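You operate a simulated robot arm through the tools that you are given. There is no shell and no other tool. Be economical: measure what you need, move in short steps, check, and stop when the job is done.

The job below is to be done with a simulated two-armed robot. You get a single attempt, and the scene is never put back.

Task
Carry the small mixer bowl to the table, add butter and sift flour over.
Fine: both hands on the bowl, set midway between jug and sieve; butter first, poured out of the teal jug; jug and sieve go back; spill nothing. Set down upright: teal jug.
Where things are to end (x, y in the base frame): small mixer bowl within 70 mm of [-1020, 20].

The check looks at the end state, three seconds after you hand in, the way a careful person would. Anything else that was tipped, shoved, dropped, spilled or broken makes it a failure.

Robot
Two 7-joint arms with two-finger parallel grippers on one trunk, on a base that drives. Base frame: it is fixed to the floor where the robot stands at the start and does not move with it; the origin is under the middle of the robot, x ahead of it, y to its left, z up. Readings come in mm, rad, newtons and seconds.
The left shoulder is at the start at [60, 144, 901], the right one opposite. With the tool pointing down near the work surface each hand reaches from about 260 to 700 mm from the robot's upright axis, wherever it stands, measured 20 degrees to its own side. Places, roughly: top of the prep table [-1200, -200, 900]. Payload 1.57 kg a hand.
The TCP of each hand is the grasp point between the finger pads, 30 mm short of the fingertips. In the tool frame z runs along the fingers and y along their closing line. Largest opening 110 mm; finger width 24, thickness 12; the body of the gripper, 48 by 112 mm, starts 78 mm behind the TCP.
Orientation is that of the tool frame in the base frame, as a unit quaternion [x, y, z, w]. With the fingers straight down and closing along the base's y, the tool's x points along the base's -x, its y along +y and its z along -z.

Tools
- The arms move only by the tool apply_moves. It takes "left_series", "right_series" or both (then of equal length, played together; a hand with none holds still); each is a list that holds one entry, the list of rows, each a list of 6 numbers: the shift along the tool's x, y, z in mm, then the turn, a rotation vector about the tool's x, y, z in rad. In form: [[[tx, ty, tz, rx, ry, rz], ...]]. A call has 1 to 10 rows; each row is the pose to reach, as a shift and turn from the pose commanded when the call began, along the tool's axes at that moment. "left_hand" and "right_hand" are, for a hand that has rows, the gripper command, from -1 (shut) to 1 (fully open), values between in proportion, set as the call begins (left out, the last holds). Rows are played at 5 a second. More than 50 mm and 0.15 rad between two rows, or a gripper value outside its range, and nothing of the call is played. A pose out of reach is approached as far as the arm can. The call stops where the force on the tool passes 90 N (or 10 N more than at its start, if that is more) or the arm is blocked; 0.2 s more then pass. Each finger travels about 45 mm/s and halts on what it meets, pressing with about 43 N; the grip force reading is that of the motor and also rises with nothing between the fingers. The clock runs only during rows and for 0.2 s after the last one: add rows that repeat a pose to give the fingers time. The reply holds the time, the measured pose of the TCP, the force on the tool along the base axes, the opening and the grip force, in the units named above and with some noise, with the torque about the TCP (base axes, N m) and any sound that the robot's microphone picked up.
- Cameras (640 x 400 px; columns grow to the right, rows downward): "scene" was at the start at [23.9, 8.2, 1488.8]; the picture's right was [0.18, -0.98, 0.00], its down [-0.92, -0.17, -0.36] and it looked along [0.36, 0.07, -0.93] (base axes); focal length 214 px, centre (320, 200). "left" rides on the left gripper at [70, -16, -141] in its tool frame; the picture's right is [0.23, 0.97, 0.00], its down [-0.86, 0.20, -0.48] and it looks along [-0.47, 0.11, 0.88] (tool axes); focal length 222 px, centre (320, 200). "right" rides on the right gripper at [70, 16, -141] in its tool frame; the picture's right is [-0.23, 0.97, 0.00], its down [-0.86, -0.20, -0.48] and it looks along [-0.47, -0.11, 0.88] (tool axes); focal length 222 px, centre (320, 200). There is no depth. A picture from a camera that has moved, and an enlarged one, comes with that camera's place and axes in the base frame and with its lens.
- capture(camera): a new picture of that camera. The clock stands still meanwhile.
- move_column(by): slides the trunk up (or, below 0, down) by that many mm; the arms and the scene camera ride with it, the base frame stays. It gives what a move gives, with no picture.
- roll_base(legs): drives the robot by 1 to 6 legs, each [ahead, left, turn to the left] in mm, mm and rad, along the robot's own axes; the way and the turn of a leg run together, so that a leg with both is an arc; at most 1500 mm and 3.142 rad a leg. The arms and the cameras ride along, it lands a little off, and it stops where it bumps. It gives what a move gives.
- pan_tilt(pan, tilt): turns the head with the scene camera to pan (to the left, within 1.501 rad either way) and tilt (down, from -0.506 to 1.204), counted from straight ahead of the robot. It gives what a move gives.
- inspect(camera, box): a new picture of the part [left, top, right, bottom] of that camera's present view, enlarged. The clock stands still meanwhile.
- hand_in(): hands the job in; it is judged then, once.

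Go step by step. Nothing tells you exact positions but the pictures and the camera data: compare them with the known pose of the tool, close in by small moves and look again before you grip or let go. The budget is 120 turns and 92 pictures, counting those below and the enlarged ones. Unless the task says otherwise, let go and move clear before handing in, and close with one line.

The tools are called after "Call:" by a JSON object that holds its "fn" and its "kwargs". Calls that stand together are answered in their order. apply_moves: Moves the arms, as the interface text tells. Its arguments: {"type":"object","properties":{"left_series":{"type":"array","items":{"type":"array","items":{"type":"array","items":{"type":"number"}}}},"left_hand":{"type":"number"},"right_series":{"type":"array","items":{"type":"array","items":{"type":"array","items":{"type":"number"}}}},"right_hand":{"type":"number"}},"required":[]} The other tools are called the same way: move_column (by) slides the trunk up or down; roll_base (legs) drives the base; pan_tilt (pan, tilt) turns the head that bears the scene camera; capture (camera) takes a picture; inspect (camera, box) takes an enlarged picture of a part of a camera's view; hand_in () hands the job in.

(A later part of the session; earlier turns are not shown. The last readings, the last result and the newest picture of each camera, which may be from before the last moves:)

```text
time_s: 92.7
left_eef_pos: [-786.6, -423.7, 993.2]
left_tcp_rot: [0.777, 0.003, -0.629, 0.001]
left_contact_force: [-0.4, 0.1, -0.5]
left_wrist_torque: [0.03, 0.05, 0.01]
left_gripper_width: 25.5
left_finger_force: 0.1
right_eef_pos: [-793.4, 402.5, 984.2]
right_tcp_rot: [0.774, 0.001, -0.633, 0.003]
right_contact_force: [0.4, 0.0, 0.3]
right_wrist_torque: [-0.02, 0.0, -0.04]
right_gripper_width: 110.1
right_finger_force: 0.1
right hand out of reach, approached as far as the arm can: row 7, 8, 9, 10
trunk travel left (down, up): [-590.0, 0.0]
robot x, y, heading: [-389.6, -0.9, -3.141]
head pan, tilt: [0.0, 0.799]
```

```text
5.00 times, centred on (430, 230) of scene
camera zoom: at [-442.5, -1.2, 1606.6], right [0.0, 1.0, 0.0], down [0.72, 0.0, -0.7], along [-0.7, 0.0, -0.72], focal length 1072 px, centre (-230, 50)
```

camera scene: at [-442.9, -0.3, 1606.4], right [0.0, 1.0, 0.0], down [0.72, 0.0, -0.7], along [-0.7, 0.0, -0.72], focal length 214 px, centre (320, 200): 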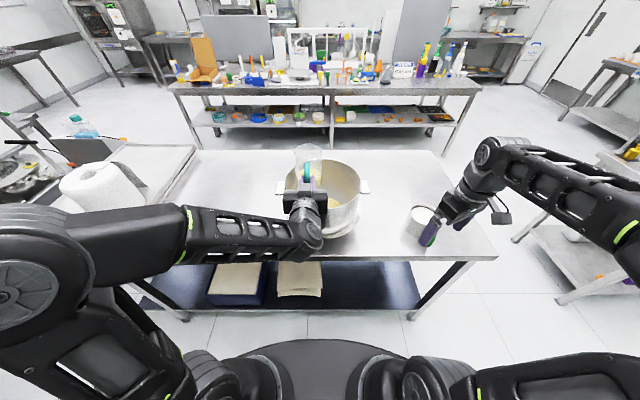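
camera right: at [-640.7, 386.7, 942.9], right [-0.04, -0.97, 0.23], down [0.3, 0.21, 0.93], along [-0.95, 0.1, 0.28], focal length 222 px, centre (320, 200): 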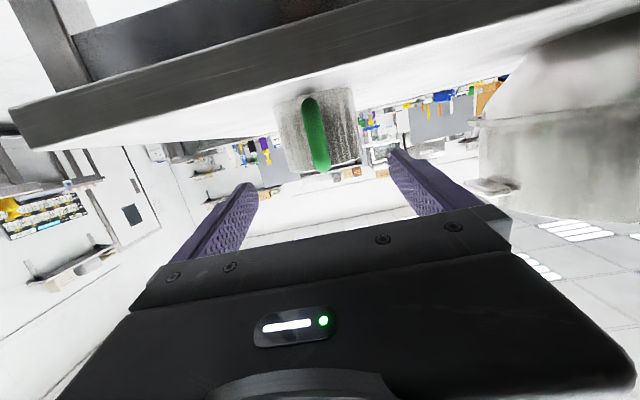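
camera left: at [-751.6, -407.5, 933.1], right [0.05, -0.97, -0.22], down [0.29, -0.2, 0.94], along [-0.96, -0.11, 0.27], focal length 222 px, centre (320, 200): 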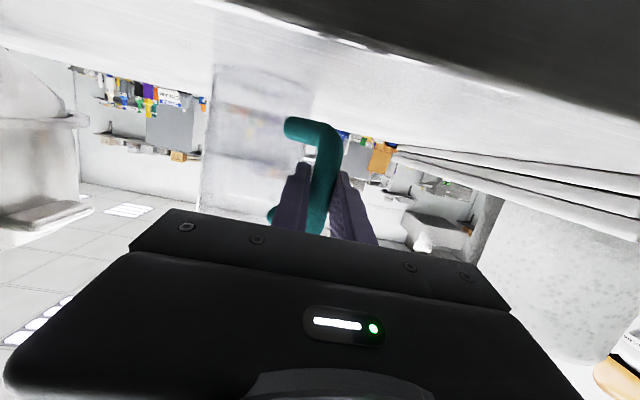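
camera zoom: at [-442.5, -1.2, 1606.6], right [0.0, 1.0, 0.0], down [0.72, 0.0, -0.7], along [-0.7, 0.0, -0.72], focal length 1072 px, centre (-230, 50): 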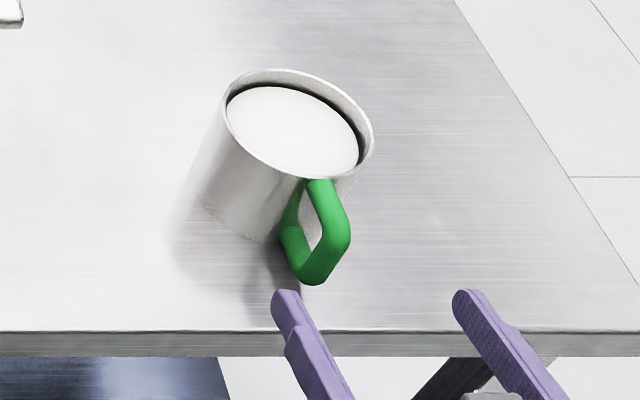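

The sifter's bar is at about (-877,399), z 918–986. I'll advance the right hand onto it.

Call:
{"fn": "apply_moves", "kwargs": {"right_series": [[[8, 1, 25, 0, 0, 0], [15, 2.5, 50, 0, 0, 0], [15, 2.5, 68, 0, 0, 0], [15, 2.5, 82, 0, 0, 0]]]}}

Call:
{"fn": "apply_moves", "kwargs": {"right_series": [[[0, 0, 0, 0, 0, 0], [0, 0, 0, 0, 0, 0], [0, 0, 0, 0, 0, 0], [0, 0, 0, 0, 0, 0], [0, 0, 0, 0, 0, 0]]], "right_hand": -0.3}}

Call:
{"fn": "inspect", "kwargs": {"camera": "scene", "box": [380, 190, 480, 270]}}

Call:
{"fn": "capture", "kwargs": {"camera": "right"}}

```text
time_s: 93.7
left_eef_pos: [-786.9, -422.3, 992.8]
left_tcp_rot: [0.777, 0.003, -0.63, 0.001]
left_contact_force: [0.5, 0.0, -0.7]
left_wrist_torque: [0.03, -0.05, 0.03]
left_gripper_width: 25.2
left_finger_force: 0.1
right_eef_pos: [-872.1, 401.0, 952.8]
right_tcp_rot: [0.774, 0.0, -0.633, 0.003]
right_contact_force: [0.3, -0.7, 0.1]
right_wrist_torque: [0.03, -0.01, 0.01]
right_gripper_width: 110.0
right_finger_force: 0.2
trunk travel left (down, up): [-590.0, 0.0]
robot x, y, heading: [-389.9, -0.4, -3.138]
head pan, tilt: [0.0, 0.799]
```

```text
time_s: 94.9
left_eef_pos: [-786.2, -422.3, 992.8]
left_tcp_rot: [0.777, 0.003, -0.63, 0.001]
left_contact_force: [0.5, 0.6, -0.6]
left_wrist_torque: [0.0, 0.0, 0.0]
left_gripper_width: 25.3
left_finger_force: 0.1
right_eef_pos: [-872.5, 400.6, 952.4]
right_tcp_rot: [0.774, 0.0, -0.633, 0.003]
right_contact_force: [1.0, -0.1, 0.0]
right_wrist_torque: [0.02, -0.02, 0.04]
right_gripper_width: 38.4
right_finger_force: 0.0
trunk travel left (down, up): [-590.0, 0.0]
robot x, y, heading: [-387.6, -1.1, -3.142]
head pan, tilt: [0.0, 0.799]
```

```text
5.00 times, centred on (430, 230) of scene
camera zoom: at [-442.6, -1.1, 1606.5], right [0.0, 1.0, 0.0], down [0.72, 0.0, -0.7], along [-0.7, 0.0, -0.72], focal length 1072 px, centre (-230, 50)
```

zoom: 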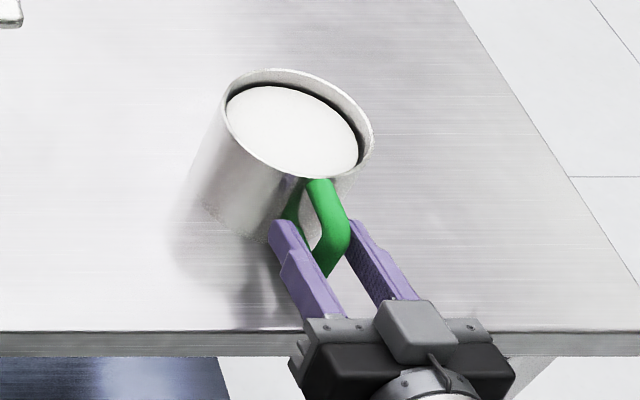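

```text
35 pictures are left
camera right: at [-718.2, 385.0, 911.7], right [-0.04, -0.97, 0.23], down [0.3, 0.21, 0.93], along [-0.95, 0.11, 0.28], focal length 222 px, centre (320, 200)
```

right: 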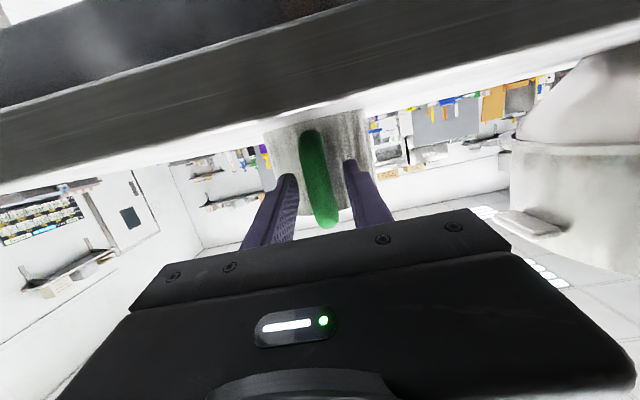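

The bar is centred. Close and lift gently.

Call:
{"fn": "apply_moves", "kwargs": {"right_series": [[[0, 0, 0, 0, 0, 0], [0, 0, 0, 0, 0, 0], [0, 0, 0, 0, 0, 0], [0, 0, 0, 0, 0, 0]]], "right_hand": -1}}

Call:
{"fn": "apply_moves", "kwargs": {"right_series": [[[-6, 0, -1, 0, 0, 0], [-12, 0, -2, 0, 0, 0], [-20, 0, -4, 0, 0, 0]]]}}

Call:
{"fn": "inspect", "kwargs": {"camera": "scene", "box": [380, 190, 480, 270]}}

```text
time_s: 95.9
left_eef_pos: [-786.3, -424.0, 992.9]
left_tcp_rot: [0.777, 0.003, -0.629, 0.001]
left_contact_force: [0.1, -0.3, -0.2]
left_wrist_torque: [-0.01, 0.0, 0.01]
left_gripper_width: 25.1
left_finger_force: 0.0
right_eef_pos: [-872.3, 400.2, 952.1]
right_tcp_rot: [0.774, 0.0, -0.633, 0.003]
right_contact_force: [-0.9, 1.4, 1.0]
right_wrist_torque: [0.1, 0.04, -0.01]
right_gripper_width: 17.3
right_finger_force: 31.8
trunk travel left (down, up): [-590.0, 0.0]
robot x, y, heading: [-389.9, 2.0, -3.145]
head pan, tilt: [0.0, 0.799]
```

```text
time_s: 96.7
left_eef_pos: [-786.6, -423.5, 992.6]
left_tcp_rot: [0.777, 0.004, -0.629, 0.002]
left_contact_force: [0.2, 0.0, 0.7]
left_wrist_torque: [0.0, -0.04, 0.02]
left_gripper_width: 25.4
left_finger_force: 0.1
right_eef_pos: [-871.4, 400.9, 973.5]
right_tcp_rot: [0.774, -0.001, -0.633, 0.002]
right_contact_force: [-0.2, -0.2, -0.8]
right_wrist_torque: [-0.02, -0.14, 0.02]
right_gripper_width: 17.0
right_finger_force: 32.7
trunk travel left (down, up): [-590.0, 0.0]
robot x, y, heading: [-389.6, -0.3, -3.139]
head pan, tilt: [0.0, 0.799]
```

```text
5.00 times, centred on (430, 230) of scene
camera zoom: at [-442.6, -1.1, 1606.5], right [0.0, 1.0, 0.0], down [0.72, 0.0, -0.7], along [-0.7, 0.0, -0.72], focal length 1072 px, centre (-230, 50)
```

zoom: 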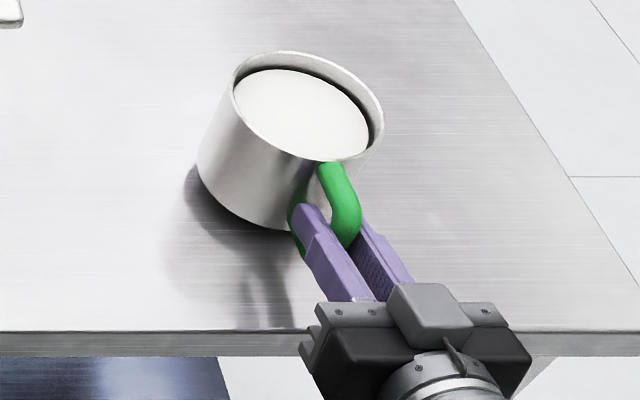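

The sifter is held and lifted without dropping flour. Raise it slowly to z≈1190.

Call:
{"fn": "apply_moves", "kwargs": {"right_series": [[[-12, 0, -2, 0, 0, 0], [-34, 0, -7, 0, 0, 0], [-57, 0, -11, 0, 0, 0], [-80, 0, -16, 0, 0, 0], [-103, 0, -21, 0, 0, 0], [-126, 0, -25, 0, 0, 0], [-149, 0, -30, 0, 0, 0], [-172, 0, -34, 0, 0, 0], [-195, 0, -39, 0, 0, 0], [-212, 0, -43, 0, 0, 0]]]}}

Call:
{"fn": "apply_moves", "kwargs": {"right_series": [[[0, 6, 0, 0, 0, 0], [0, 18, 0, 0, 0, 0], [0, 34, 0, 0, 0, 0], [0, 52, 0, 0, 0, 0], [0, 70, 0, 0, 0, 0], [0, 88, 0, 0, 0, 0], [0, 106, 0, 0, 0, 0], [0, 122, 0, 0, 0, 0], [0, 132, 0, 0, 0, 0], [0, 138, 0, 0, 0, 0]]]}}

Call:
{"fn": "capture", "kwargs": {"camera": "scene"}}

```text
time_s: 98.9
left_eef_pos: [-786.9, -422.5, 993.2]
left_tcp_rot: [0.778, 0.003, -0.629, 0.001]
left_contact_force: [0.1, 0.3, -0.6]
left_wrist_torque: [-0.02, -0.01, 0.02]
left_gripper_width: 25.2
left_finger_force: 0.1
right_eef_pos: [-871.8, 400.7, 1187.3]
right_tcp_rot: [0.774, 0.0, -0.633, 0.004]
right_contact_force: [-0.9, 0.4, -1.1]
right_wrist_torque: [-0.01, -0.13, -0.02]
right_gripper_width: 16.8
right_finger_force: 31.5
trunk travel left (down, up): [-590.0, 0.0]
robot x, y, heading: [-391.4, 7.1, -3.142]
head pan, tilt: [0.0, 0.799]
```

```text
time_s: 101.1
left_eef_pos: [-786.7, -423.4, 992.1]
left_tcp_rot: [0.777, 0.003, -0.629, 0.001]
left_contact_force: [-0.3, 0.1, 0.0]
left_wrist_torque: [0.04, -0.01, 0.01]
left_gripper_width: 25.3
left_finger_force: 0.1
right_eef_pos: [-903.8, 275.3, 1206.9]
right_tcp_rot: [0.775, 0.0, -0.632, 0.003]
right_contact_force: [-0.3, 0.0, -0.7]
right_wrist_torque: [-0.01, -0.09, -0.01]
right_gripper_width: 17.1
right_finger_force: 32.3
right hand out of reach, approached as far as the arm can: row 5, 6, 7, 8, 9, 10
trunk travel left (down, up): [-590.0, 0.0]
robot x, y, heading: [-389.4, 0.8, -3.139]
head pan, tilt: [0.0, 0.799]
```

```text
33 pictures are left
camera scene: at [-443.0, -1.6, 1606.5], right [0.0, 1.0, 0.0], down [0.72, 0.0, -0.7], along [-0.7, 0.0, -0.72], focal length 214 px, centre (320, 200)
```

scene: 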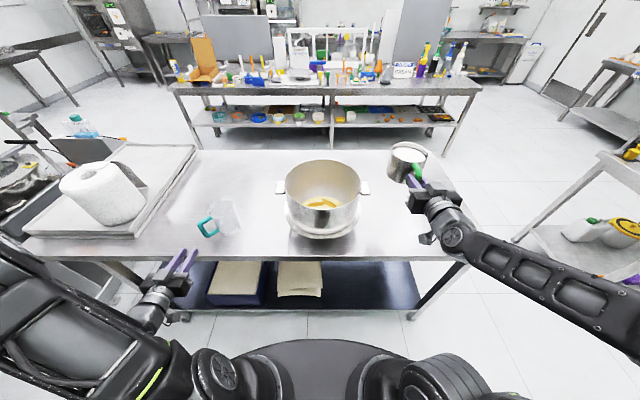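

The sifter is level at (-904,275,1207); the arm was pushed forward of the path near its inner limit. I'll continue slowly with a slightly more forward path.

Call:
{"fn": "apply_moves", "kwargs": {"right_series": [[[0, 5, 3, 0, 0, 0], [0, 15, 10, 0, 0, 0], [-1, 30, 18, 0, 0, 0], [-1, 47, 24, 0, 0, 0], [-1, 65, 29, 0, 0, 0], [-2, 83, 33, 0, 0, 0], [-2, 100, 36, 0, 0, 0], [-2, 114, 36, 0, 0, 0], [-2, 122, 36, 0, 0, 0], [-2, 125, 36, 0, 0, 0]]]}}

Call:
{"fn": "inspect", "kwargs": {"camera": "scene", "box": [260, 130, 460, 260]}}

```text
time_s: 103.3
left_eef_pos: [-786.7, -423.5, 993.4]
left_tcp_rot: [0.777, 0.003, -0.629, 0.001]
left_contact_force: [0.9, -1.2, 0.1]
left_wrist_torque: [0.02, 0.0, 0.0]
left_gripper_width: 25.3
left_finger_force: 0.0
right_eef_pos: [-940.0, 151.1, 1203.3]
right_tcp_rot: [0.775, 0.0, -0.633, 0.003]
right_contact_force: [0.5, -0.4, -1.4]
right_wrist_torque: [0.01, -0.1, 0.0]
right_gripper_width: 17.2
right_finger_force: 32.4
trunk travel left (down, up): [-590.0, 0.0]
robot x, y, heading: [-392.4, 2.5, -3.141]
head pan, tilt: [0.0, 0.799]
```

```text
3.08 times, centred on (360, 195) of scene
camera zoom: at [-442.7, -1.1, 1606.5], right [0.0, 1.0, 0.0], down [0.72, 0.0, -0.7], along [-0.7, 0.0, -0.72], focal length 660 px, centre (197, 215)
```

zoom: 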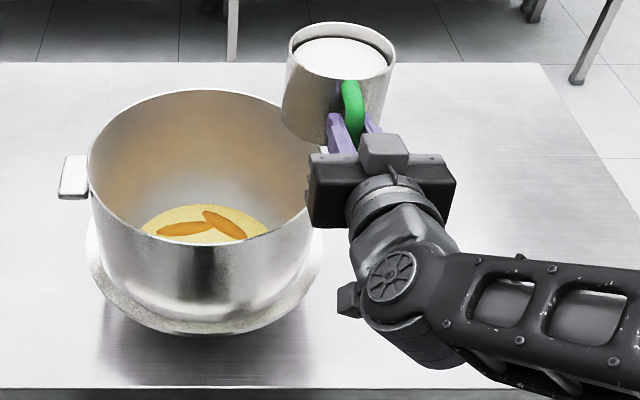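

No flour lost and no swing. Move the rest of the way over the bowl.

Call:
{"fn": "apply_moves", "kwargs": {"right_series": [[[0, 4, 0, 0, 0, 0], [1, 14, -1, 0, 0, 0], [3, 29, -3, 0, 0, 0], [5, 46, -5, 0, 0, 0], [8, 64, -8, 0, 0, 0], [10, 82, -10, 0, 0, 0], [13, 100, -12, 0, 0, 0], [15, 114, -14, 0, 0, 0], [16, 122, -15, 0, 0, 0], [16, 126, -15, 0, 0, 0]]]}}

Call:
{"fn": "inspect", "kwargs": {"camera": "scene", "box": [240, 130, 400, 250]}}

```text
time_s: 105.5
left_eef_pos: [-787.1, -423.6, 992.8]
left_tcp_rot: [0.777, 0.003, -0.629, 0.001]
left_contact_force: [-0.5, 0.7, -1.0]
left_wrist_torque: [-0.01, 0.0, -0.02]
left_gripper_width: 25.2
left_finger_force: 0.1
right_eef_pos: [-922.0, 24.1, 1193.7]
right_tcp_rot: [0.774, 0.0, -0.633, 0.003]
right_contact_force: [0.4, -0.8, -1.2]
right_wrist_torque: [-0.01, -0.14, -0.02]
right_gripper_width: 16.9
right_finger_force: 32.1
trunk travel left (down, up): [-590.0, 0.0]
robot x, y, heading: [-391.6, -1.1, -3.143]
head pan, tilt: [0.0, 0.799]
```

```text
3.33 times, centred on (320, 190) of scene
camera zoom: at [-442.7, -1.2, 1606.5], right [0.0, 1.0, 0.0], down [0.72, 0.0, -0.7], along [-0.7, 0.0, -0.72], focal length 715 px, centre (320, 233)
```

zoom: 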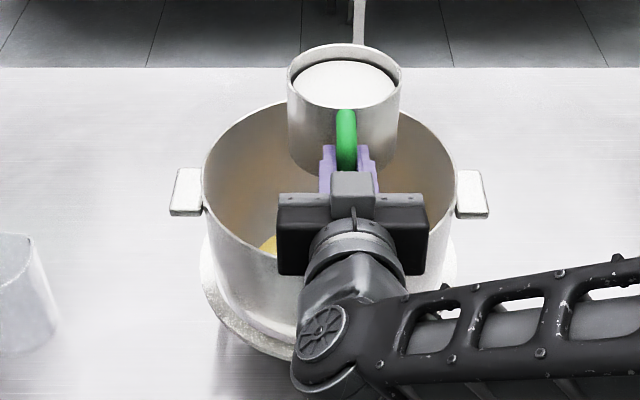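

The sifter is above the bowl's centre. Shake it back and forth.

Call:
{"fn": "apply_moves", "kwargs": {"right_series": [[[0, 0, 12, 0, 0, 0], [0, 0, -12, 0, 0, 0], [0, 0, 12, 0, 0, 0], [0, 0, -12, 0, 0, 0], [0, 0, 12, 0, 0, 0], [0, 0, -12, 0, 0, 0], [0, 0, 12, 0, 0, 0], [0, 0, -12, 0, 0, 0], [0, 0, 12, 0, 0, 0], [0, 0, 0, 0, 0, 0]]]}}

Call:
{"fn": "inspect", "kwargs": {"camera": "scene", "box": [240, 130, 400, 250]}}

```text
time_s: 107.7
left_eef_pos: [-785.4, -423.3, 993.5]
left_tcp_rot: [0.776, 0.002, -0.63, 0.0]
left_contact_force: [0.9, 1.0, 0.8]
left_wrist_torque: [0.02, -0.01, -0.01]
left_gripper_width: 25.3
left_finger_force: 0.1
right_eef_pos: [-919.4, 25.1, 1192.5]
right_tcp_rot: [0.774, 0.0, -0.633, 0.004]
right_contact_force: [0.9, -0.2, -1.5]
right_wrist_torque: [0.01, -0.14, 0.0]
right_gripper_width: 17.0
right_finger_force: 32.1
trunk travel left (down, up): [-590.0, 0.0]
robot x, y, heading: [-392.6, 0.3, -3.141]
head pan, tilt: [0.0, 0.799]
```

```text
3.33 times, centred on (320, 190) of scene
camera zoom: at [-440.4, -0.8, 1606.6], right [0.0, 1.0, 0.0], down [0.72, 0.0, -0.7], along [-0.7, 0.0, -0.72], focal length 715 px, centre (320, 233)
```

zoom: 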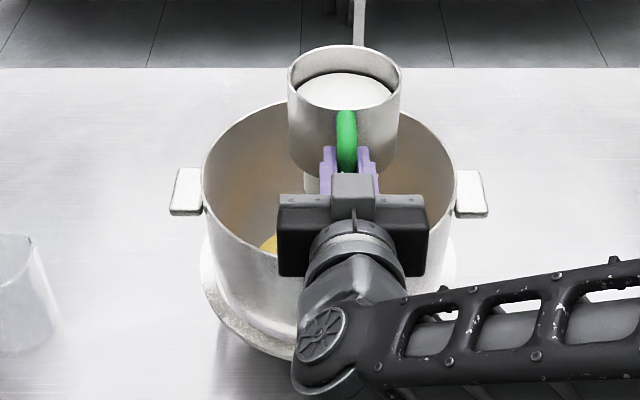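

The flour level is dropping and falling into the bowl. Keep shaking a bit wider.

Call:
{"fn": "apply_moves", "kwargs": {"right_series": [[[0, 0, 18, 0, 0, 0], [0, 0, -18, 0, 0, 0], [0, 0, 18, 0, 0, 0], [0, 0, -18, 0, 0, 0], [0, 0, 18, 0, 0, 0], [0, 0, -18, 0, 0, 0], [0, 0, 18, 0, 0, 0], [0, 0, -18, 0, 0, 0], [0, 0, 18, 0, 0, 0], [0, 0, 0, 0, 0, 0]]]}}

Call:
{"fn": "apply_moves", "kwargs": {"right_series": [[[0, 0, 18, 0, 0, 0], [0, 0, -18, 0, 0, 0], [0, 0, 18, 0, 0, 0], [0, 0, -18, 0, 0, 0], [0, 0, 18, 0, 0, 0], [0, 0, -18, 0, 0, 0], [0, 0, 18, 0, 0, 0], [0, 0, -18, 0, 0, 0], [0, 0, 18, 0, 0, 0], [0, 0, 0, 0, 0, 0]]]}}

Call:
{"fn": "inspect", "kwargs": {"camera": "scene", "box": [240, 130, 400, 250]}}

```text
time_s: 109.9
left_eef_pos: [-784.9, -423.4, 992.7]
left_tcp_rot: [0.776, 0.002, -0.631, 0.001]
left_contact_force: [0.7, 0.0, -0.2]
left_wrist_torque: [-0.02, -0.02, 0.03]
left_gripper_width: 25.5
left_finger_force: 0.0
right_eef_pos: [-921.0, 24.9, 1194.6]
right_tcp_rot: [0.774, -0.001, -0.634, 0.003]
right_contact_force: [0.3, -0.3, -2.1]
right_wrist_torque: [0.0, -0.11, 0.05]
right_gripper_width: 16.6
right_finger_force: 32.0
trunk travel left (down, up): [-590.0, 0.0]
robot x, y, heading: [-387.9, -0.1, -3.144]
head pan, tilt: [0.0, 0.799]
```

```text
time_s: 112.1
left_eef_pos: [-785.2, -422.8, 993.4]
left_tcp_rot: [0.777, 0.002, -0.63, 0.001]
left_contact_force: [-0.4, 0.4, 0.3]
left_wrist_torque: [0.02, 0.03, 0.01]
left_gripper_width: 25.2
left_finger_force: 0.0
right_eef_pos: [-916.3, 23.6, 1194.6]
right_tcp_rot: [0.774, -0.001, -0.633, 0.003]
right_contact_force: [0.5, -0.1, -1.0]
right_wrist_torque: [-0.01, -0.13, 0.0]
right_gripper_width: 17.1
right_finger_force: 32.0
trunk travel left (down, up): [-590.0, 0.0]
robot x, y, heading: [-388.9, 4.1, -3.14]
head pan, tilt: [0.0, 0.799]
```

```text
3.33 times, centred on (320, 190) of scene
camera zoom: at [-439.3, -0.6, 1606.7], right [0.0, 1.0, 0.0], down [0.72, 0.0, -0.7], along [-0.7, 0.0, -0.72], focal length 715 px, centre (320, 233)
```

zoom: 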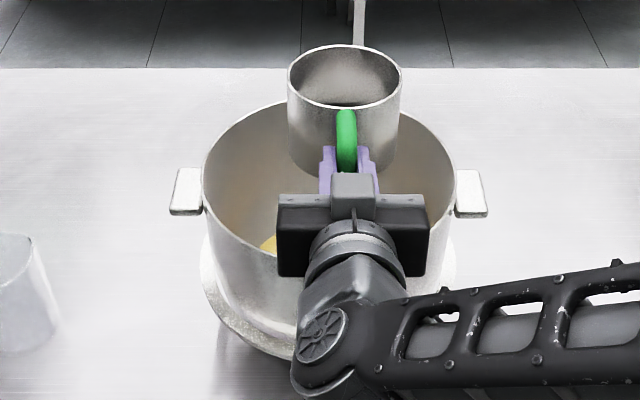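

The sifter looks almost empty. One more shake round, then pause for the last grains.

Call:
{"fn": "apply_moves", "kwargs": {"right_series": [[[0, 0, 18, 0, 0, 0], [0, 0, -18, 0, 0, 0], [0, 0, 18, 0, 0, 0], [0, 0, -18, 0, 0, 0], [0, 0, 18, 0, 0, 0], [0, 0, -18, 0, 0, 0], [0, 0, 18, 0, 0, 0], [0, 0, -18, 0, 0, 0], [0, 0, 18, 0, 0, 0], [0, 0, 0, 0, 0, 0]]]}}

Call:
{"fn": "apply_moves", "kwargs": {"right_series": [[[0, 0, 0, 0, 0, 0], [0, 0, 0, 0, 0, 0], [0, 0, 0, 0, 0, 0], [0, 0, 0, 0, 0, 0], [0, 0, 0, 0, 0, 0], [0, 0, 0, 0, 0, 0]]]}}

Call:
{"fn": "inspect", "kwargs": {"camera": "scene", "box": [280, 130, 380, 210]}}

```text
time_s: 114.3
left_eef_pos: [-784.1, -421.7, 995.7]
left_tcp_rot: [0.776, 0.003, -0.631, 0.001]
left_contact_force: [0.2, -0.7, -0.3]
left_wrist_torque: [0.01, -0.03, 0.02]
left_gripper_width: 25.4
left_finger_force: 0.1
right_eef_pos: [-919.6, 25.0, 1192.0]
right_tcp_rot: [0.774, -0.001, -0.634, 0.003]
right_contact_force: [0.5, -0.9, -1.9]
right_wrist_torque: [-0.03, -0.14, -0.02]
right_gripper_width: 17.1
right_finger_force: 31.6
trunk travel left (down, up): [-590.0, 0.0]
robot x, y, heading: [-392.3, -1.6, -3.14]
head pan, tilt: [0.0, 0.799]
```

```text
time_s: 115.7
left_eef_pos: [-787.4, -423.0, 993.6]
left_tcp_rot: [0.777, 0.003, -0.629, 0.001]
left_contact_force: [0.0, 0.2, 0.2]
left_wrist_torque: [0.03, 0.0, 0.03]
left_gripper_width: 25.2
left_finger_force: 0.1
right_eef_pos: [-921.2, 25.7, 1191.3]
right_tcp_rot: [0.774, 0.0, -0.633, 0.004]
right_contact_force: [0.9, 0.2, -2.0]
right_wrist_torque: [-0.03, -0.12, -0.03]
right_gripper_width: 17.0
right_finger_force: 31.8
trunk travel left (down, up): [-590.0, 0.0]
robot x, y, heading: [-389.3, 3.9, -3.141]
head pan, tilt: [0.0, 0.799]
```

```text
5.00 times, centred on (330, 170) of scene
camera zoom: at [-442.8, -1.2, 1606.5], right [0.0, 1.0, 0.0], down [0.72, 0.0, -0.7], along [-0.7, 0.0, -0.72], focal length 1072 px, centre (270, 350)
```

zoom: 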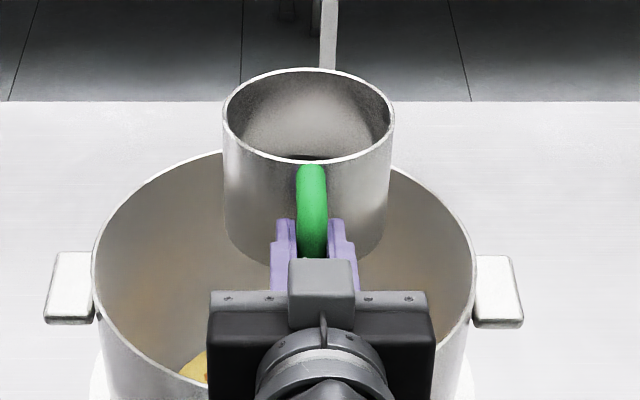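

The sifter is empty. Carry it back slowly by the same way.

Call:
{"fn": "apply_moves", "kwargs": {"right_series": [[[-1, -4, 1, 0, 0, 0], [-2, -14, 2, 0, 0, 0], [-4, -29, 4, 0, 0, 0], [-6, -46, 6, 0, 0, 0], [-8, -64, 8, 0, 0, 0], [-10, -82, 11, 0, 0, 0], [-12, -100, 13, 0, 0, 0], [-14, -114, 15, 0, 0, 0], [-15, -122, 16, 0, 0, 0], [-15, -126, 16, 0, 0, 0]]]}}

Call:
{"fn": "apply_moves", "kwargs": {"right_series": [[[0, -4, -1, 0, 0, 0], [0, -14, -4, 0, 0, 0], [1, -29, -8, 0, 0, 0], [1, -46, -13, 0, 0, 0], [2, -64, -18, 0, 0, 0], [2, -82, -24, 0, 0, 0], [3, -100, -29, 0, 0, 0], [3, -114, -33, 0, 0, 0], [3, -121, -35, 0, 0, 0], [3, -124, -36, 0, 0, 0]]]}}

Call:
{"fn": "apply_moves", "kwargs": {"right_series": [[[1, -4, -1, 0, 0, 0], [3, -14, -3, 0, 0, 0], [6, -29, -6, 0, 0, 0], [10, -46, -10, 0, 0, 0], [14, -64, -14, 0, 0, 0], [18, -82, -18, 0, 0, 0], [22, -100, -22, 0, 0, 0], [25, -114, -25, 0, 0, 0], [26, -122, -27, 0, 0, 0], [26, -125, -27, 0, 0, 0]]]}}

Call:
{"fn": "capture", "kwargs": {"camera": "scene"}}

```text
time_s: 117.9
left_eef_pos: [-786.2, -423.6, 993.4]
left_tcp_rot: [0.777, 0.003, -0.629, 0.001]
left_contact_force: [0.3, -0.5, 0.8]
left_wrist_torque: [0.0, -0.03, 0.01]
left_gripper_width: 25.1
left_finger_force: 0.0
right_eef_pos: [-939.6, 150.2, 1202.3]
right_tcp_rot: [0.774, 0.0, -0.633, 0.003]
right_contact_force: [-0.4, 0.1, -1.7]
right_wrist_torque: [0.0, -0.08, 0.05]
right_gripper_width: 17.3
right_finger_force: 32.0
trunk travel left (down, up): [-590.0, 0.0]
robot x, y, heading: [-389.1, 5.5, -3.141]
head pan, tilt: [0.0, 0.799]
```

```text
time_s: 120.1
left_eef_pos: [-786.1, -423.8, 992.7]
left_tcp_rot: [0.778, 0.003, -0.629, 0.001]
left_contact_force: [0.3, 0.1, 0.0]
left_wrist_torque: [-0.04, 0.0, -0.01]
left_gripper_width: 25.4
left_finger_force: 0.0
right_eef_pos: [-905.0, 276.0, 1206.7]
right_tcp_rot: [0.774, 0.001, -0.633, 0.004]
right_contact_force: [-0.9, -0.1, -1.4]
right_wrist_torque: [0.0, -0.13, -0.01]
right_gripper_width: 16.8
right_finger_force: 31.7
trunk travel left (down, up): [-590.0, 0.0]
robot x, y, heading: [-390.0, 3.9, -3.142]
head pan, tilt: [0.0, 0.799]
```

```text
time_s: 122.3
left_eef_pos: [-787.4, -423.0, 993.6]
left_tcp_rot: [0.777, 0.003, -0.629, 0.001]
left_contact_force: [0.9, 0.5, -0.5]
left_wrist_torque: [-0.01, 0.0, -0.02]
left_gripper_width: 25.5
left_finger_force: 0.0
right_eef_pos: [-873.3, 400.6, 1185.3]
right_tcp_rot: [0.775, 0.0, -0.632, 0.003]
right_contact_force: [-0.5, 0.9, -1.4]
right_wrist_torque: [0.02, -0.15, 0.0]
right_gripper_width: 17.0
right_finger_force: 31.5
trunk travel left (down, up): [-590.0, 0.0]
robot x, y, heading: [-390.7, 2.5, -3.14]
head pan, tilt: [0.0, 0.799]
```

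```text
27 pictures are left
camera scene: at [-442.7, -1.0, 1606.5], right [0.0, 1.0, 0.0], down [0.72, 0.0, -0.7], along [-0.7, 0.0, -0.72], focal length 214 px, centre (320, 200)
```

scene: 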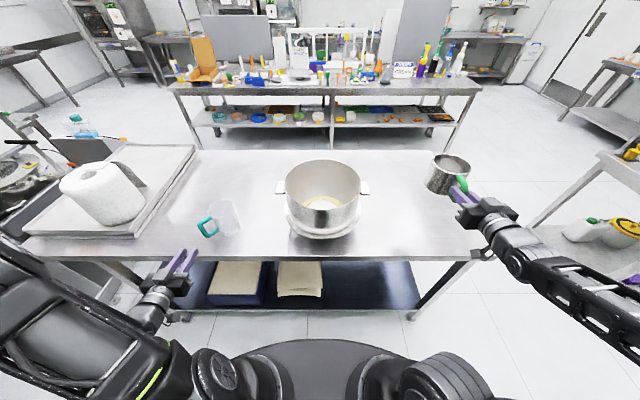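

Back above its place; lower it to about 8 mm above the table.

Call:
{"fn": "apply_moves", "kwargs": {"right_series": [[[14, 0, 3, 0, 0, 0], [38, 0, 8, 0, 0, 0], [63, 0, 13, 0, 0, 0], [88, 0, 18, 0, 0, 0], [113, 0, 23, 0, 0, 0], [138, 0, 28, 0, 0, 0], [163, 0, 33, 0, 0, 0], [188, 0, 38, 0, 0, 0], [208, 0, 42, 0, 0, 0], [220, 0, 44.5, 0, 0, 0]]]}}

Call:
{"fn": "inspect", "kwargs": {"camera": "scene", "box": [380, 190, 480, 270]}}

```text
time_s: 124.5
left_eef_pos: [-786.2, -423.9, 993.4]
left_tcp_rot: [0.777, 0.003, -0.63, 0.001]
left_contact_force: [-0.4, 0.8, 0.6]
left_wrist_torque: [0.0, -0.04, -0.02]
left_gripper_width: 25.2
left_finger_force: 0.1
right_eef_pos: [-874.4, 399.7, 959.4]
right_tcp_rot: [0.774, -0.001, -0.633, 0.003]
right_contact_force: [0.5, -0.3, -1.0]
right_wrist_torque: [0.0, -0.13, 0.04]
right_gripper_width: 16.8
right_finger_force: 31.9
trunk travel left (down, up): [-590.0, 0.0]
robot x, y, heading: [-390.1, -1.9, -3.143]
head pan, tilt: [0.0, 0.799]
```

```text
5.00 times, centred on (430, 230) of scene
camera zoom: at [-442.7, -0.7, 1606.5], right [0.0, 1.0, 0.0], down [0.72, 0.0, -0.7], along [-0.7, 0.0, -0.72], focal length 1072 px, centre (-230, 50)
```

zoom: 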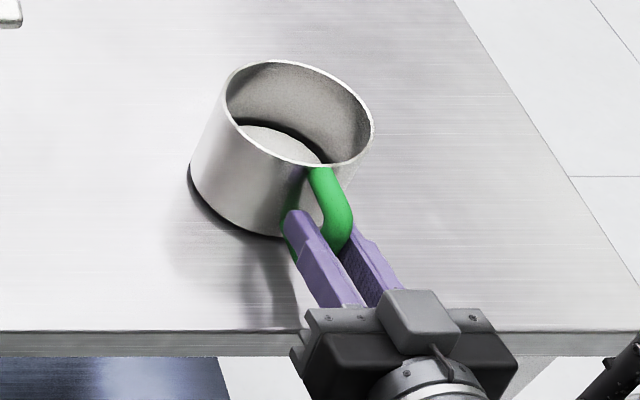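

I want to check whether the pale disc inside is leftover flour or the mesh.

Call:
{"fn": "inspect", "kwargs": {"camera": "scene", "box": [415, 195, 465, 235]}}

Call:
{"fn": "inspect", "kwargs": {"camera": "scene", "box": [260, 150, 390, 250]}}

```text
10.00 times, centred on (440, 215) of scene
camera zoom: at [-442.7, -0.7, 1606.5], right [0.0, 1.0, 0.0], down [0.72, 0.0, -0.7], along [-0.7, 0.0, -0.72], focal length 2145 px, centre (-880, 50)
```

zoom: 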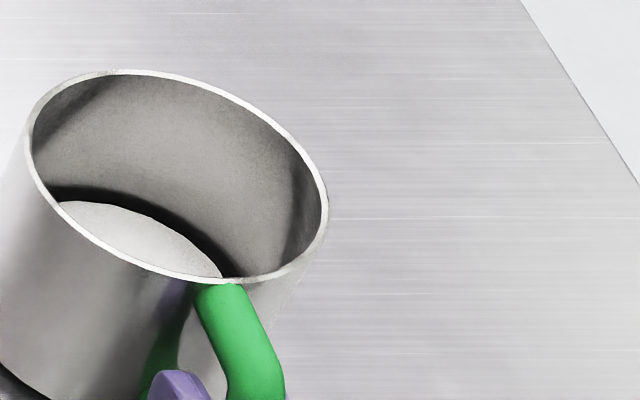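

```text
4.00 times, centred on (325, 200) of scene
camera zoom: at [-442.7, -0.7, 1606.5], right [0.0, 1.0, 0.0], down [0.72, 0.0, -0.7], along [-0.7, 0.0, -0.72], focal length 858 px, centre (300, 200)
```

zoom: 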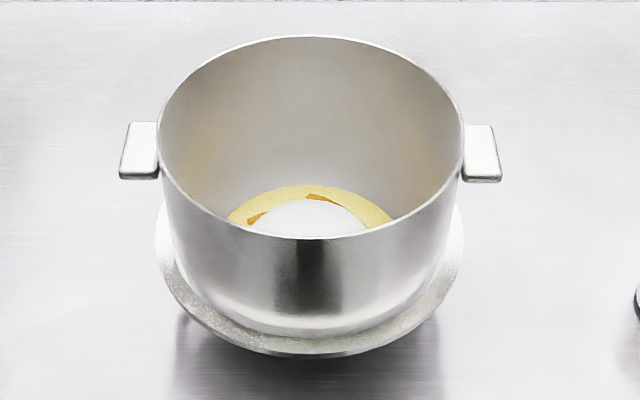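

The flour is in the bowl, but the pale disc in the sifter may be leftover flour, so I'll take it back over the bowl along the proven path and shake more.

Call:
{"fn": "apply_moves", "kwargs": {"right_series": [[[-12, 0, -2, 0, 0, 0], [-36, 0, -7, 0, 0, 0], [-60, 0, -12, 0, 0, 0], [-84, 0, -17, 0, 0, 0], [-108, 0, -22, 0, 0, 0], [-132, 0, -27, 0, 0, 0], [-156, 0, -32, 0, 0, 0], [-180, 0, -36, 0, 0, 0], [-205, 0, -41, 0, 0, 0], [-220, 0, -44, 0, 0, 0]]]}}

Call:
{"fn": "apply_moves", "kwargs": {"right_series": [[[-1, 4, 1, 0, 0, 0], [-3, 14, 3, 0, 0, 0], [-6, 29, 6, 0, 0, 0], [-10, 46, 10, 0, 0, 0], [-14, 64, 14, 0, 0, 0], [-18, 82, 18, 0, 0, 0], [-22, 100, 22, 0, 0, 0], [-25, 114, 25, 0, 0, 0], [-26, 122, 27, 0, 0, 0], [-26, 125, 27, 0, 0, 0]]]}}

Call:
{"fn": "apply_moves", "kwargs": {"right_series": [[[0, 5, 3, 0, 0, 0], [0, 15, 10, 0, 0, 0], [-1, 30, 18, 0, 0, 0], [-1, 47, 24, 0, 0, 0], [-1, 65, 29, 0, 0, 0], [-2, 83, 33, 0, 0, 0], [-2, 100, 36, 0, 0, 0], [-2, 114, 36, 0, 0, 0], [-2, 122, 36, 0, 0, 0], [-2, 125, 36, 0, 0, 0]]]}}

Call:
{"fn": "apply_moves", "kwargs": {"right_series": [[[0, 4, 0, 0, 0, 0], [1, 14, -1, 0, 0, 0], [3, 29, -3, 0, 0, 0], [5, 46, -5, 0, 0, 0], [8, 64, -8, 0, 0, 0], [10, 82, -10, 0, 0, 0], [13, 100, -12, 0, 0, 0], [15, 114, -14, 0, 0, 0], [16, 122, -15, 0, 0, 0], [16, 126, -15, 0, 0, 0]]]}}

Call:
{"fn": "inspect", "kwargs": {"camera": "scene", "box": [280, 130, 380, 210]}}

```text
time_s: 126.7
left_eef_pos: [-786.9, -423.9, 992.9]
left_tcp_rot: [0.777, 0.002, -0.629, 0.001]
left_contact_force: [-0.4, 0.4, 0.4]
left_wrist_torque: [0.0, 0.02, 0.0]
left_gripper_width: 25.4
left_finger_force: 0.1
right_eef_pos: [-875.0, 399.3, 1186.8]
right_tcp_rot: [0.774, 0.0, -0.633, 0.003]
right_contact_force: [-0.1, -0.3, -0.9]
right_wrist_torque: [-0.02, -0.11, -0.02]
right_gripper_width: 16.9
right_finger_force: 31.7
trunk travel left (down, up): [-590.0, 0.0]
robot x, y, heading: [-390.6, -0.6, -3.14]
head pan, tilt: [0.0, 0.799]
```

```text
time_s: 128.9
left_eef_pos: [-785.6, -422.6, 992.4]
left_tcp_rot: [0.777, 0.002, -0.63, 0.0]
left_contact_force: [0.4, -0.5, 0.0]
left_wrist_torque: [0.01, 0.0, -0.01]
left_gripper_width: 25.4
left_finger_force: 0.0
right_eef_pos: [-905.3, 274.6, 1206.5]
right_tcp_rot: [0.775, -0.001, -0.632, 0.003]
right_contact_force: [-0.3, 0.6, -0.9]
right_wrist_torque: [0.0, -0.14, -0.04]
right_gripper_width: 16.9
right_finger_force: 32.0
trunk travel left (down, up): [-590.0, 0.0]
robot x, y, heading: [-389.9, -0.8, -3.142]
head pan, tilt: [0.0, 0.799]
```

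```text
time_s: 131.1
left_eef_pos: [-786.6, -423.1, 993.0]
left_tcp_rot: [0.777, 0.003, -0.63, 0.001]
left_contact_force: [0.2, 0.2, -0.1]
left_wrist_torque: [0.03, 0.02, -0.03]
left_gripper_width: 25.4
left_finger_force: 0.1
right_eef_pos: [-939.5, 149.9, 1201.2]
right_tcp_rot: [0.775, 0.0, -0.632, 0.003]
right_contact_force: [-0.2, 0.5, -1.2]
right_wrist_torque: [-0.02, -0.12, -0.02]
right_gripper_width: 17.1
right_finger_force: 32.0
trunk travel left (down, up): [-590.0, 0.0]
robot x, y, heading: [-390.8, 0.8, -3.142]
head pan, tilt: [0.0, 0.799]
```

```text
time_s: 133.3
left_eef_pos: [-786.5, -422.5, 993.0]
left_tcp_rot: [0.777, 0.002, -0.63, 0.0]
left_contact_force: [0.5, 1.2, 0.2]
left_wrist_torque: [0.0, 0.0, 0.0]
left_gripper_width: 25.4
left_finger_force: 0.0
right_eef_pos: [-923.7, 23.1, 1188.7]
right_tcp_rot: [0.774, 0.0, -0.633, 0.003]
right_contact_force: [0.5, 0.4, -1.5]
right_wrist_torque: [0.03, -0.15, 0.0]
right_gripper_width: 16.7
right_finger_force: 32.2
trunk travel left (down, up): [-590.0, 0.0]
robot x, y, heading: [-393.1, 0.9, -3.144]
head pan, tilt: [0.0, 0.799]
```

```text
5.00 times, centred on (330, 170) of scene
camera zoom: at [-442.8, -1.3, 1606.5], right [0.0, 1.0, 0.0], down [0.72, 0.0, -0.7], along [-0.7, 0.0, -0.72], focal length 1072 px, centre (270, 350)
```

zoom: 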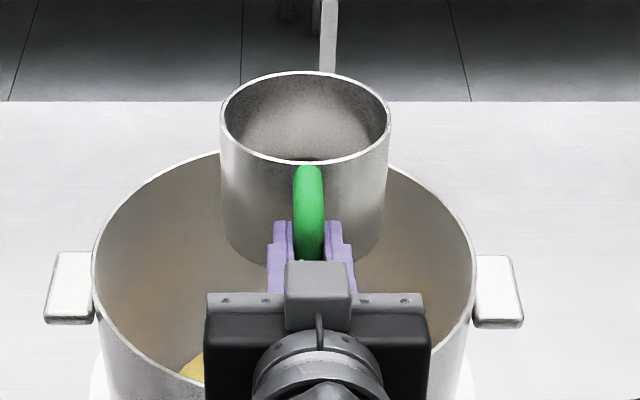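

Over the bowl again; three more shaking rounds and a pause.

Call:
{"fn": "apply_moves", "kwargs": {"right_series": [[[0, 0, 20, 0, 0, 0], [0, 0, -20, 0, 0, 0], [0, 0, 20, 0, 0, 0], [0, 0, -20, 0, 0, 0], [0, 0, 20, 0, 0, 0], [0, 0, -20, 0, 0, 0], [0, 0, 20, 0, 0, 0], [0, 0, -20, 0, 0, 0], [0, 0, 20, 0, 0, 0], [0, 0, 0, 0, 0, 0]]]}}

Call:
{"fn": "apply_moves", "kwargs": {"right_series": [[[0, 0, 20, 0, 0, 0], [0, 0, -20, 0, 0, 0], [0, 0, 20, 0, 0, 0], [0, 0, -20, 0, 0, 0], [0, 0, 20, 0, 0, 0], [0, 0, -20, 0, 0, 0], [0, 0, 20, 0, 0, 0], [0, 0, -20, 0, 0, 0], [0, 0, 20, 0, 0, 0], [0, 0, 0, 0, 0, 0]]]}}

Call:
{"fn": "apply_moves", "kwargs": {"right_series": [[[0, 0, 20, 0, 0, 0], [0, 0, -20, 0, 0, 0], [0, 0, 20, 0, 0, 0], [0, 0, -20, 0, 0, 0], [0, 0, 20, 0, 0, 0], [0, 0, -20, 0, 0, 0], [0, 0, 0, 0, 0, 0], [0, 0, 0, 0, 0, 0], [0, 0, 0, 0, 0, 0], [0, 0, 0, 0, 0, 0]]]}}

Call:
{"fn": "apply_moves", "kwargs": {"right_series": [[[-1, -4, 1, 0, 0, 0], [-2, -14, 2, 0, 0, 0], [-4, -29, 4, 0, 0, 0], [-6, -46, 6, 0, 0, 0], [-8, -64, 8, 0, 0, 0], [-10, -82, 11, 0, 0, 0], [-12, -100, 13, 0, 0, 0], [-14, -114, 15, 0, 0, 0], [-15, -122, 16, 0, 0, 0], [-15, -126, 16, 0, 0, 0]]]}}

Call:
{"fn": "inspect", "kwargs": {"camera": "scene", "box": [260, 130, 420, 250]}}

```text
time_s: 135.5
left_eef_pos: [-783.3, -423.6, 993.9]
left_tcp_rot: [0.776, 0.003, -0.63, 0.002]
left_contact_force: [0.7, 0.7, 0.0]
left_wrist_torque: [0.0, 0.02, 0.01]
left_gripper_width: 25.4
left_finger_force: 0.0
right_eef_pos: [-918.9, 22.8, 1192.1]
right_tcp_rot: [0.774, -0.001, -0.633, 0.003]
right_contact_force: [0.2, 0.3, 0.1]
right_wrist_torque: [0.0, -0.12, 0.01]
right_gripper_width: 16.8
right_finger_force: 31.9
trunk travel left (down, up): [-590.0, 0.0]
robot x, y, heading: [-391.5, 4.4, -3.141]
head pan, tilt: [0.0, 0.799]
```

```text
time_s: 137.7
left_eef_pos: [-784.9, -422.6, 993.8]
left_tcp_rot: [0.776, 0.003, -0.631, 0.002]
left_contact_force: [1.2, 0.2, -0.3]
left_wrist_torque: [0.02, 0.0, 0.03]
left_gripper_width: 25.4
left_finger_force: 0.1
right_eef_pos: [-919.4, 26.1, 1190.6]
right_tcp_rot: [0.774, 0.001, -0.633, 0.004]
right_contact_force: [0.7, -0.5, -1.1]
right_wrist_torque: [-0.03, -0.1, 0.04]
right_gripper_width: 16.7
right_finger_force: 31.9
trunk travel left (down, up): [-590.0, 0.0]
robot x, y, heading: [-395.3, -0.3, -3.139]
head pan, tilt: [0.0, 0.799]
```

```text
time_s: 139.9
left_eef_pos: [-785.1, -422.8, 993.7]
left_tcp_rot: [0.777, 0.002, -0.63, 0.0]
left_contact_force: [0.8, -0.2, -0.2]
left_wrist_torque: [0.0, 0.01, 0.0]
left_gripper_width: 25.2
left_finger_force: 0.0
right_eef_pos: [-922.9, 25.2, 1189.8]
right_tcp_rot: [0.774, 0.0, -0.634, 0.003]
right_contact_force: [-0.1, 0.0, -1.5]
right_wrist_torque: [-0.01, -0.11, 0.01]
right_gripper_width: 16.9
right_finger_force: 32.4
trunk travel left (down, up): [-590.0, 0.0]
robot x, y, heading: [-389.7, 0.5, -3.14]
head pan, tilt: [0.0, 0.799]
```

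```text
time_s: 142.1
left_eef_pos: [-786.2, -423.8, 992.6]
left_tcp_rot: [0.778, 0.002, -0.629, 0.0]
left_contact_force: [0.1, 0.0, -0.2]
left_wrist_torque: [0.01, 0.04, 0.03]
left_gripper_width: 25.3
left_finger_force: 0.0
right_eef_pos: [-942.9, 149.6, 1200.0]
right_tcp_rot: [0.774, 0.0, -0.633, 0.003]
right_contact_force: [1.2, 0.6, -1.4]
right_wrist_torque: [0.02, -0.12, 0.03]
right_gripper_width: 17.0
right_finger_force: 32.4
trunk travel left (down, up): [-590.0, 0.0]
robot x, y, heading: [-389.0, -0.3, -3.14]
head pan, tilt: [0.0, 0.799]
```

```text
3.33 times, centred on (340, 190) of scene
camera zoom: at [-442.7, -1.0, 1606.5], right [0.0, 1.0, 0.0], down [0.72, 0.0, -0.7], along [-0.7, 0.0, -0.72], focal length 715 px, centre (253, 233)
```

zoom: 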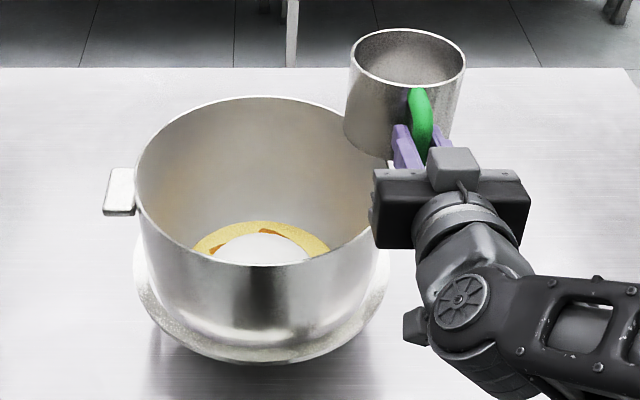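

Continue back to the sifter's place and lower it.

Call:
{"fn": "apply_moves", "kwargs": {"right_series": [[[0, -4, -1, 0, 0, 0], [0, -14, -4, 0, 0, 0], [1, -29, -8, 0, 0, 0], [1, -46, -13, 0, 0, 0], [2, -64, -18, 0, 0, 0], [2, -82, -24, 0, 0, 0], [3, -100, -29, 0, 0, 0], [3, -114, -33, 0, 0, 0], [3, -121, -35, 0, 0, 0], [3, -124, -37, 0, 0, 0]]]}}

Call:
{"fn": "apply_moves", "kwargs": {"right_series": [[[1, -4, -1, 0, 0, 0], [3, -14, -3, 0, 0, 0], [6, -29, -6, 0, 0, 0], [10, -46, -10, 0, 0, 0], [14, -64, -14, 0, 0, 0], [18, -82, -18, 0, 0, 0], [21, -100, -22, 0, 0, 0], [21, -114, -25, 0, 0, 0], [22, -122, -28, 0, 0, 0], [22, -126, -30, 0, 0, 0]]]}}

Call:
{"fn": "apply_moves", "kwargs": {"right_series": [[[14, 0, 3, 0, 0, 0], [38, 0, 8, 0, 0, 0], [63, 0, 13, 0, 0, 0], [88, 0, 18, 0, 0, 0], [113, 0, 23, 0, 0, 0], [138, 0, 28, 0, 0, 0], [163, 0, 33, 0, 0, 0], [188, 0, 38, 0, 0, 0], [208, 0, 42, 0, 0, 0], [220, 0, 44.5, 0, 0, 0]]]}}

Call:
{"fn": "inspect", "kwargs": {"camera": "scene", "box": [380, 190, 480, 270]}}

```text
time_s: 144.3
left_eef_pos: [-787.4, -423.3, 992.2]
left_tcp_rot: [0.777, 0.003, -0.629, 0.001]
left_contact_force: [-0.2, -1.2, -0.5]
left_wrist_torque: [0.0, -0.01, 0.03]
left_gripper_width: 25.2
left_finger_force: 0.2
right_eef_pos: [-905.7, 274.3, 1204.5]
right_tcp_rot: [0.774, 0.0, -0.633, 0.003]
right_contact_force: [0.4, 0.3, -1.6]
right_wrist_torque: [-0.01, -0.13, -0.01]
right_gripper_width: 16.9
right_finger_force: 32.1
trunk travel left (down, up): [-590.0, 0.0]
robot x, y, heading: [-387.0, 1.2, -3.144]
head pan, tilt: [0.0, 0.799]
```

```text
time_s: 146.5
left_eef_pos: [-786.3, -423.2, 993.4]
left_tcp_rot: [0.778, 0.002, -0.629, 0.0]
left_contact_force: [0.4, 0.3, 0.7]
left_wrist_torque: [-0.01, 0.01, 0.01]
left_gripper_width: 25.5
left_finger_force: 0.0
right_eef_pos: [-871.8, 399.4, 1188.5]
right_tcp_rot: [0.774, 0.0, -0.633, 0.003]
right_contact_force: [0.1, 0.1, -1.2]
right_wrist_torque: [0.0, -0.09, 0.0]
right_gripper_width: 17.0
right_finger_force: 31.6
trunk travel left (down, up): [-590.0, 0.0]
robot x, y, heading: [-388.1, 1.0, -3.141]
head pan, tilt: [0.0, 0.799]
```

```text
time_s: 148.7
left_eef_pos: [-786.2, -422.9, 993.0]
left_tcp_rot: [0.777, 0.003, -0.629, 0.001]
left_contact_force: [-0.3, 0.6, 0.2]
left_wrist_torque: [0.02, 0.01, -0.02]
left_gripper_width: 25.6
left_finger_force: 0.1
right_eef_pos: [-871.0, 397.7, 962.9]
right_tcp_rot: [0.775, 0.0, -0.633, 0.004]
right_contact_force: [0.5, 0.4, -1.0]
right_wrist_torque: [0.01, -0.14, 0.01]
right_gripper_width: 16.7
right_finger_force: 32.0
trunk travel left (down, up): [-590.0, 0.0]
robot x, y, heading: [-386.7, 1.1, -3.141]
head pan, tilt: [0.0, 0.799]
```

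```text
5.00 times, centred on (430, 230) of scene
camera zoom: at [-442.8, -0.7, 1606.5], right [0.0, 1.0, 0.0], down [0.72, 0.0, -0.7], along [-0.7, 0.0, -0.72], focal length 1072 px, centre (-230, 50)
```

zoom: 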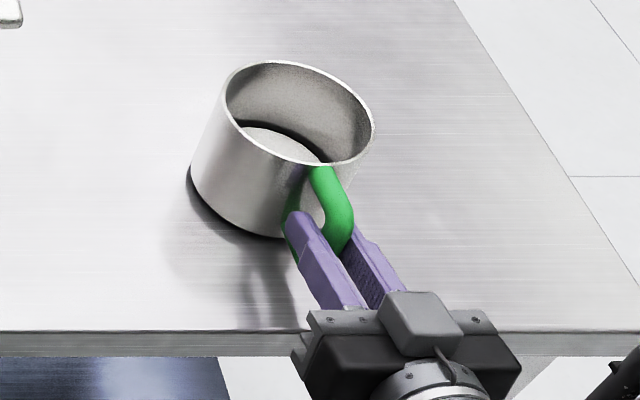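

The disc is unchanged, so it is the mesh and the sifter is empty. Lower it onto the table in small steps.

Call:
{"fn": "apply_moves", "kwargs": {"right_series": [[[4, 0, 1, 0, 0, 0], [8, 0, 1.6, 0, 0, 0], [9, 0, 1.8, 0, 0, 0]]]}}

Call:
{"fn": "apply_moves", "kwargs": {"right_series": [[[1, 0, 0.2, 0, 0, 0], [1.5, 0, 0.3, 0, 0, 0]]]}}

```text
time_s: 149.5
left_eef_pos: [-785.0, -424.2, 992.8]
left_tcp_rot: [0.776, 0.002, -0.63, 0.0]
left_contact_force: [0.2, -0.2, 0.1]
left_wrist_torque: [0.03, 0.03, 0.01]
left_gripper_width: 25.2
left_finger_force: 0.1
right_eef_pos: [-871.5, 400.0, 956.3]
right_tcp_rot: [0.773, 0.0, -0.634, 0.003]
right_contact_force: [1.5, 1.2, 6.0]
right_wrist_torque: [-0.01, 0.75, -0.03]
right_gripper_width: 16.8
right_finger_force: 31.7
trunk travel left (down, up): [-590.0, 0.0]
robot x, y, heading: [-393.1, 2.8, -3.141]
head pan, tilt: [0.0, 0.799]
```

```text
time_s: 150.1
left_eef_pos: [-787.4, -423.4, 993.1]
left_tcp_rot: [0.776, 0.003, -0.63, 0.001]
left_contact_force: [0.5, -0.7, 0.2]
left_wrist_torque: [0.01, -0.02, 0.0]
left_gripper_width: 25.1
left_finger_force: 0.0
right_eef_pos: [-870.5, 398.4, 953.7]
right_tcp_rot: [0.774, 0.001, -0.634, 0.004]
right_contact_force: [2.5, -1.1, 7.1]
right_wrist_torque: [0.04, 1.03, -0.02]
right_gripper_width: 16.9
right_finger_force: 32.5
trunk travel left (down, up): [-590.0, 0.0]
robot x, y, heading: [-387.1, 0.7, -3.147]
head pan, tilt: [0.0, 0.799]
```

It is in contact. Open slightly, let it settle, and withdraw straight back.

Call:
{"fn": "apply_moves", "kwargs": {"right_series": [[[0, 0, 0, 0, 0, 0], [0, 0, 0, 0, 0, 0], [0, 0, 0, 0, 0, 0], [0, 0, 0, 0, 0, 0]]], "right_hand": -0.4}}

Call:
{"fn": "apply_moves", "kwargs": {"right_series": [[[0, 0, -15, 0, 0, 0], [0, 0, -35, 0, 0, 0], [0, 0, -60, 0, 0, 0], [0, 0, -85, 0, 0, 0]]]}}

Call:
{"fn": "capture", "kwargs": {"camera": "scene"}}

Call:
{"fn": "inspect", "kwargs": {"camera": "scene", "box": [380, 190, 480, 270]}}

```text
time_s: 151.1
left_eef_pos: [-787.5, -424.0, 992.9]
left_tcp_rot: [0.777, 0.002, -0.63, 0.0]
left_contact_force: [-0.5, 0.1, -0.2]
left_wrist_torque: [-0.01, 0.03, -0.02]
left_gripper_width: 25.3
left_finger_force: 0.0
right_eef_pos: [-872.5, 398.5, 954.1]
right_tcp_rot: [0.774, 0.0, -0.633, 0.003]
right_contact_force: [-0.6, 0.8, -0.6]
right_wrist_torque: [-0.03, -0.03, 0.01]
right_gripper_width: 33.2
right_finger_force: 0.0
trunk travel left (down, up): [-590.0, 0.0]
robot x, y, heading: [-389.8, -1.1, -3.142]
head pan, tilt: [0.0, 0.799]
```

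```text
time_s: 152.1
left_eef_pos: [-786.0, -422.7, 993.6]
left_tcp_rot: [0.777, 0.003, -0.63, 0.001]
left_contact_force: [0.5, 0.3, 0.1]
left_wrist_torque: [-0.03, -0.01, 0.03]
left_gripper_width: 25.3
left_finger_force: 0.0
right_eef_pos: [-787.4, 399.5, 969.9]
right_tcp_rot: [0.774, 0.001, -0.633, 0.004]
right_contact_force: [0.1, -0.1, 0.4]
right_wrist_torque: [0.0, 0.02, 0.01]
right_gripper_width: 33.1
right_finger_force: 0.1
trunk travel left (down, up): [-590.0, 0.0]
robot x, y, heading: [-390.2, 2.0, -3.136]
head pan, tilt: [0.0, 0.799]
```

```text
20 pictures are left
camera scene: at [-442.0, -1.0, 1606.5], right [0.0, 1.0, 0.0], down [0.72, 0.0, -0.7], along [-0.7, 0.0, -0.72], focal length 214 px, centre (320, 200)
```

scene: 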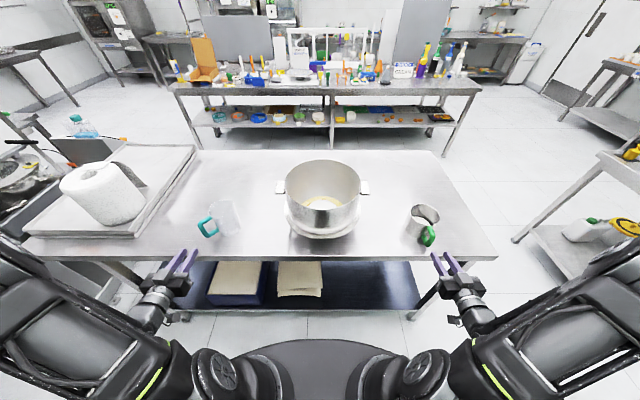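

```text
5.00 times, centred on (430, 230) of scene
camera zoom: at [-442.0, -1.0, 1606.5], right [0.0, 1.0, 0.0], down [0.72, 0.0, -0.7], along [-0.7, 0.0, -0.72], focal length 1072 px, centre (-230, 50)
```

zoom: 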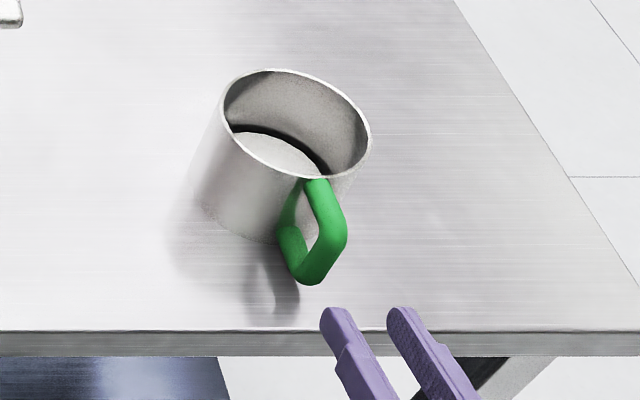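

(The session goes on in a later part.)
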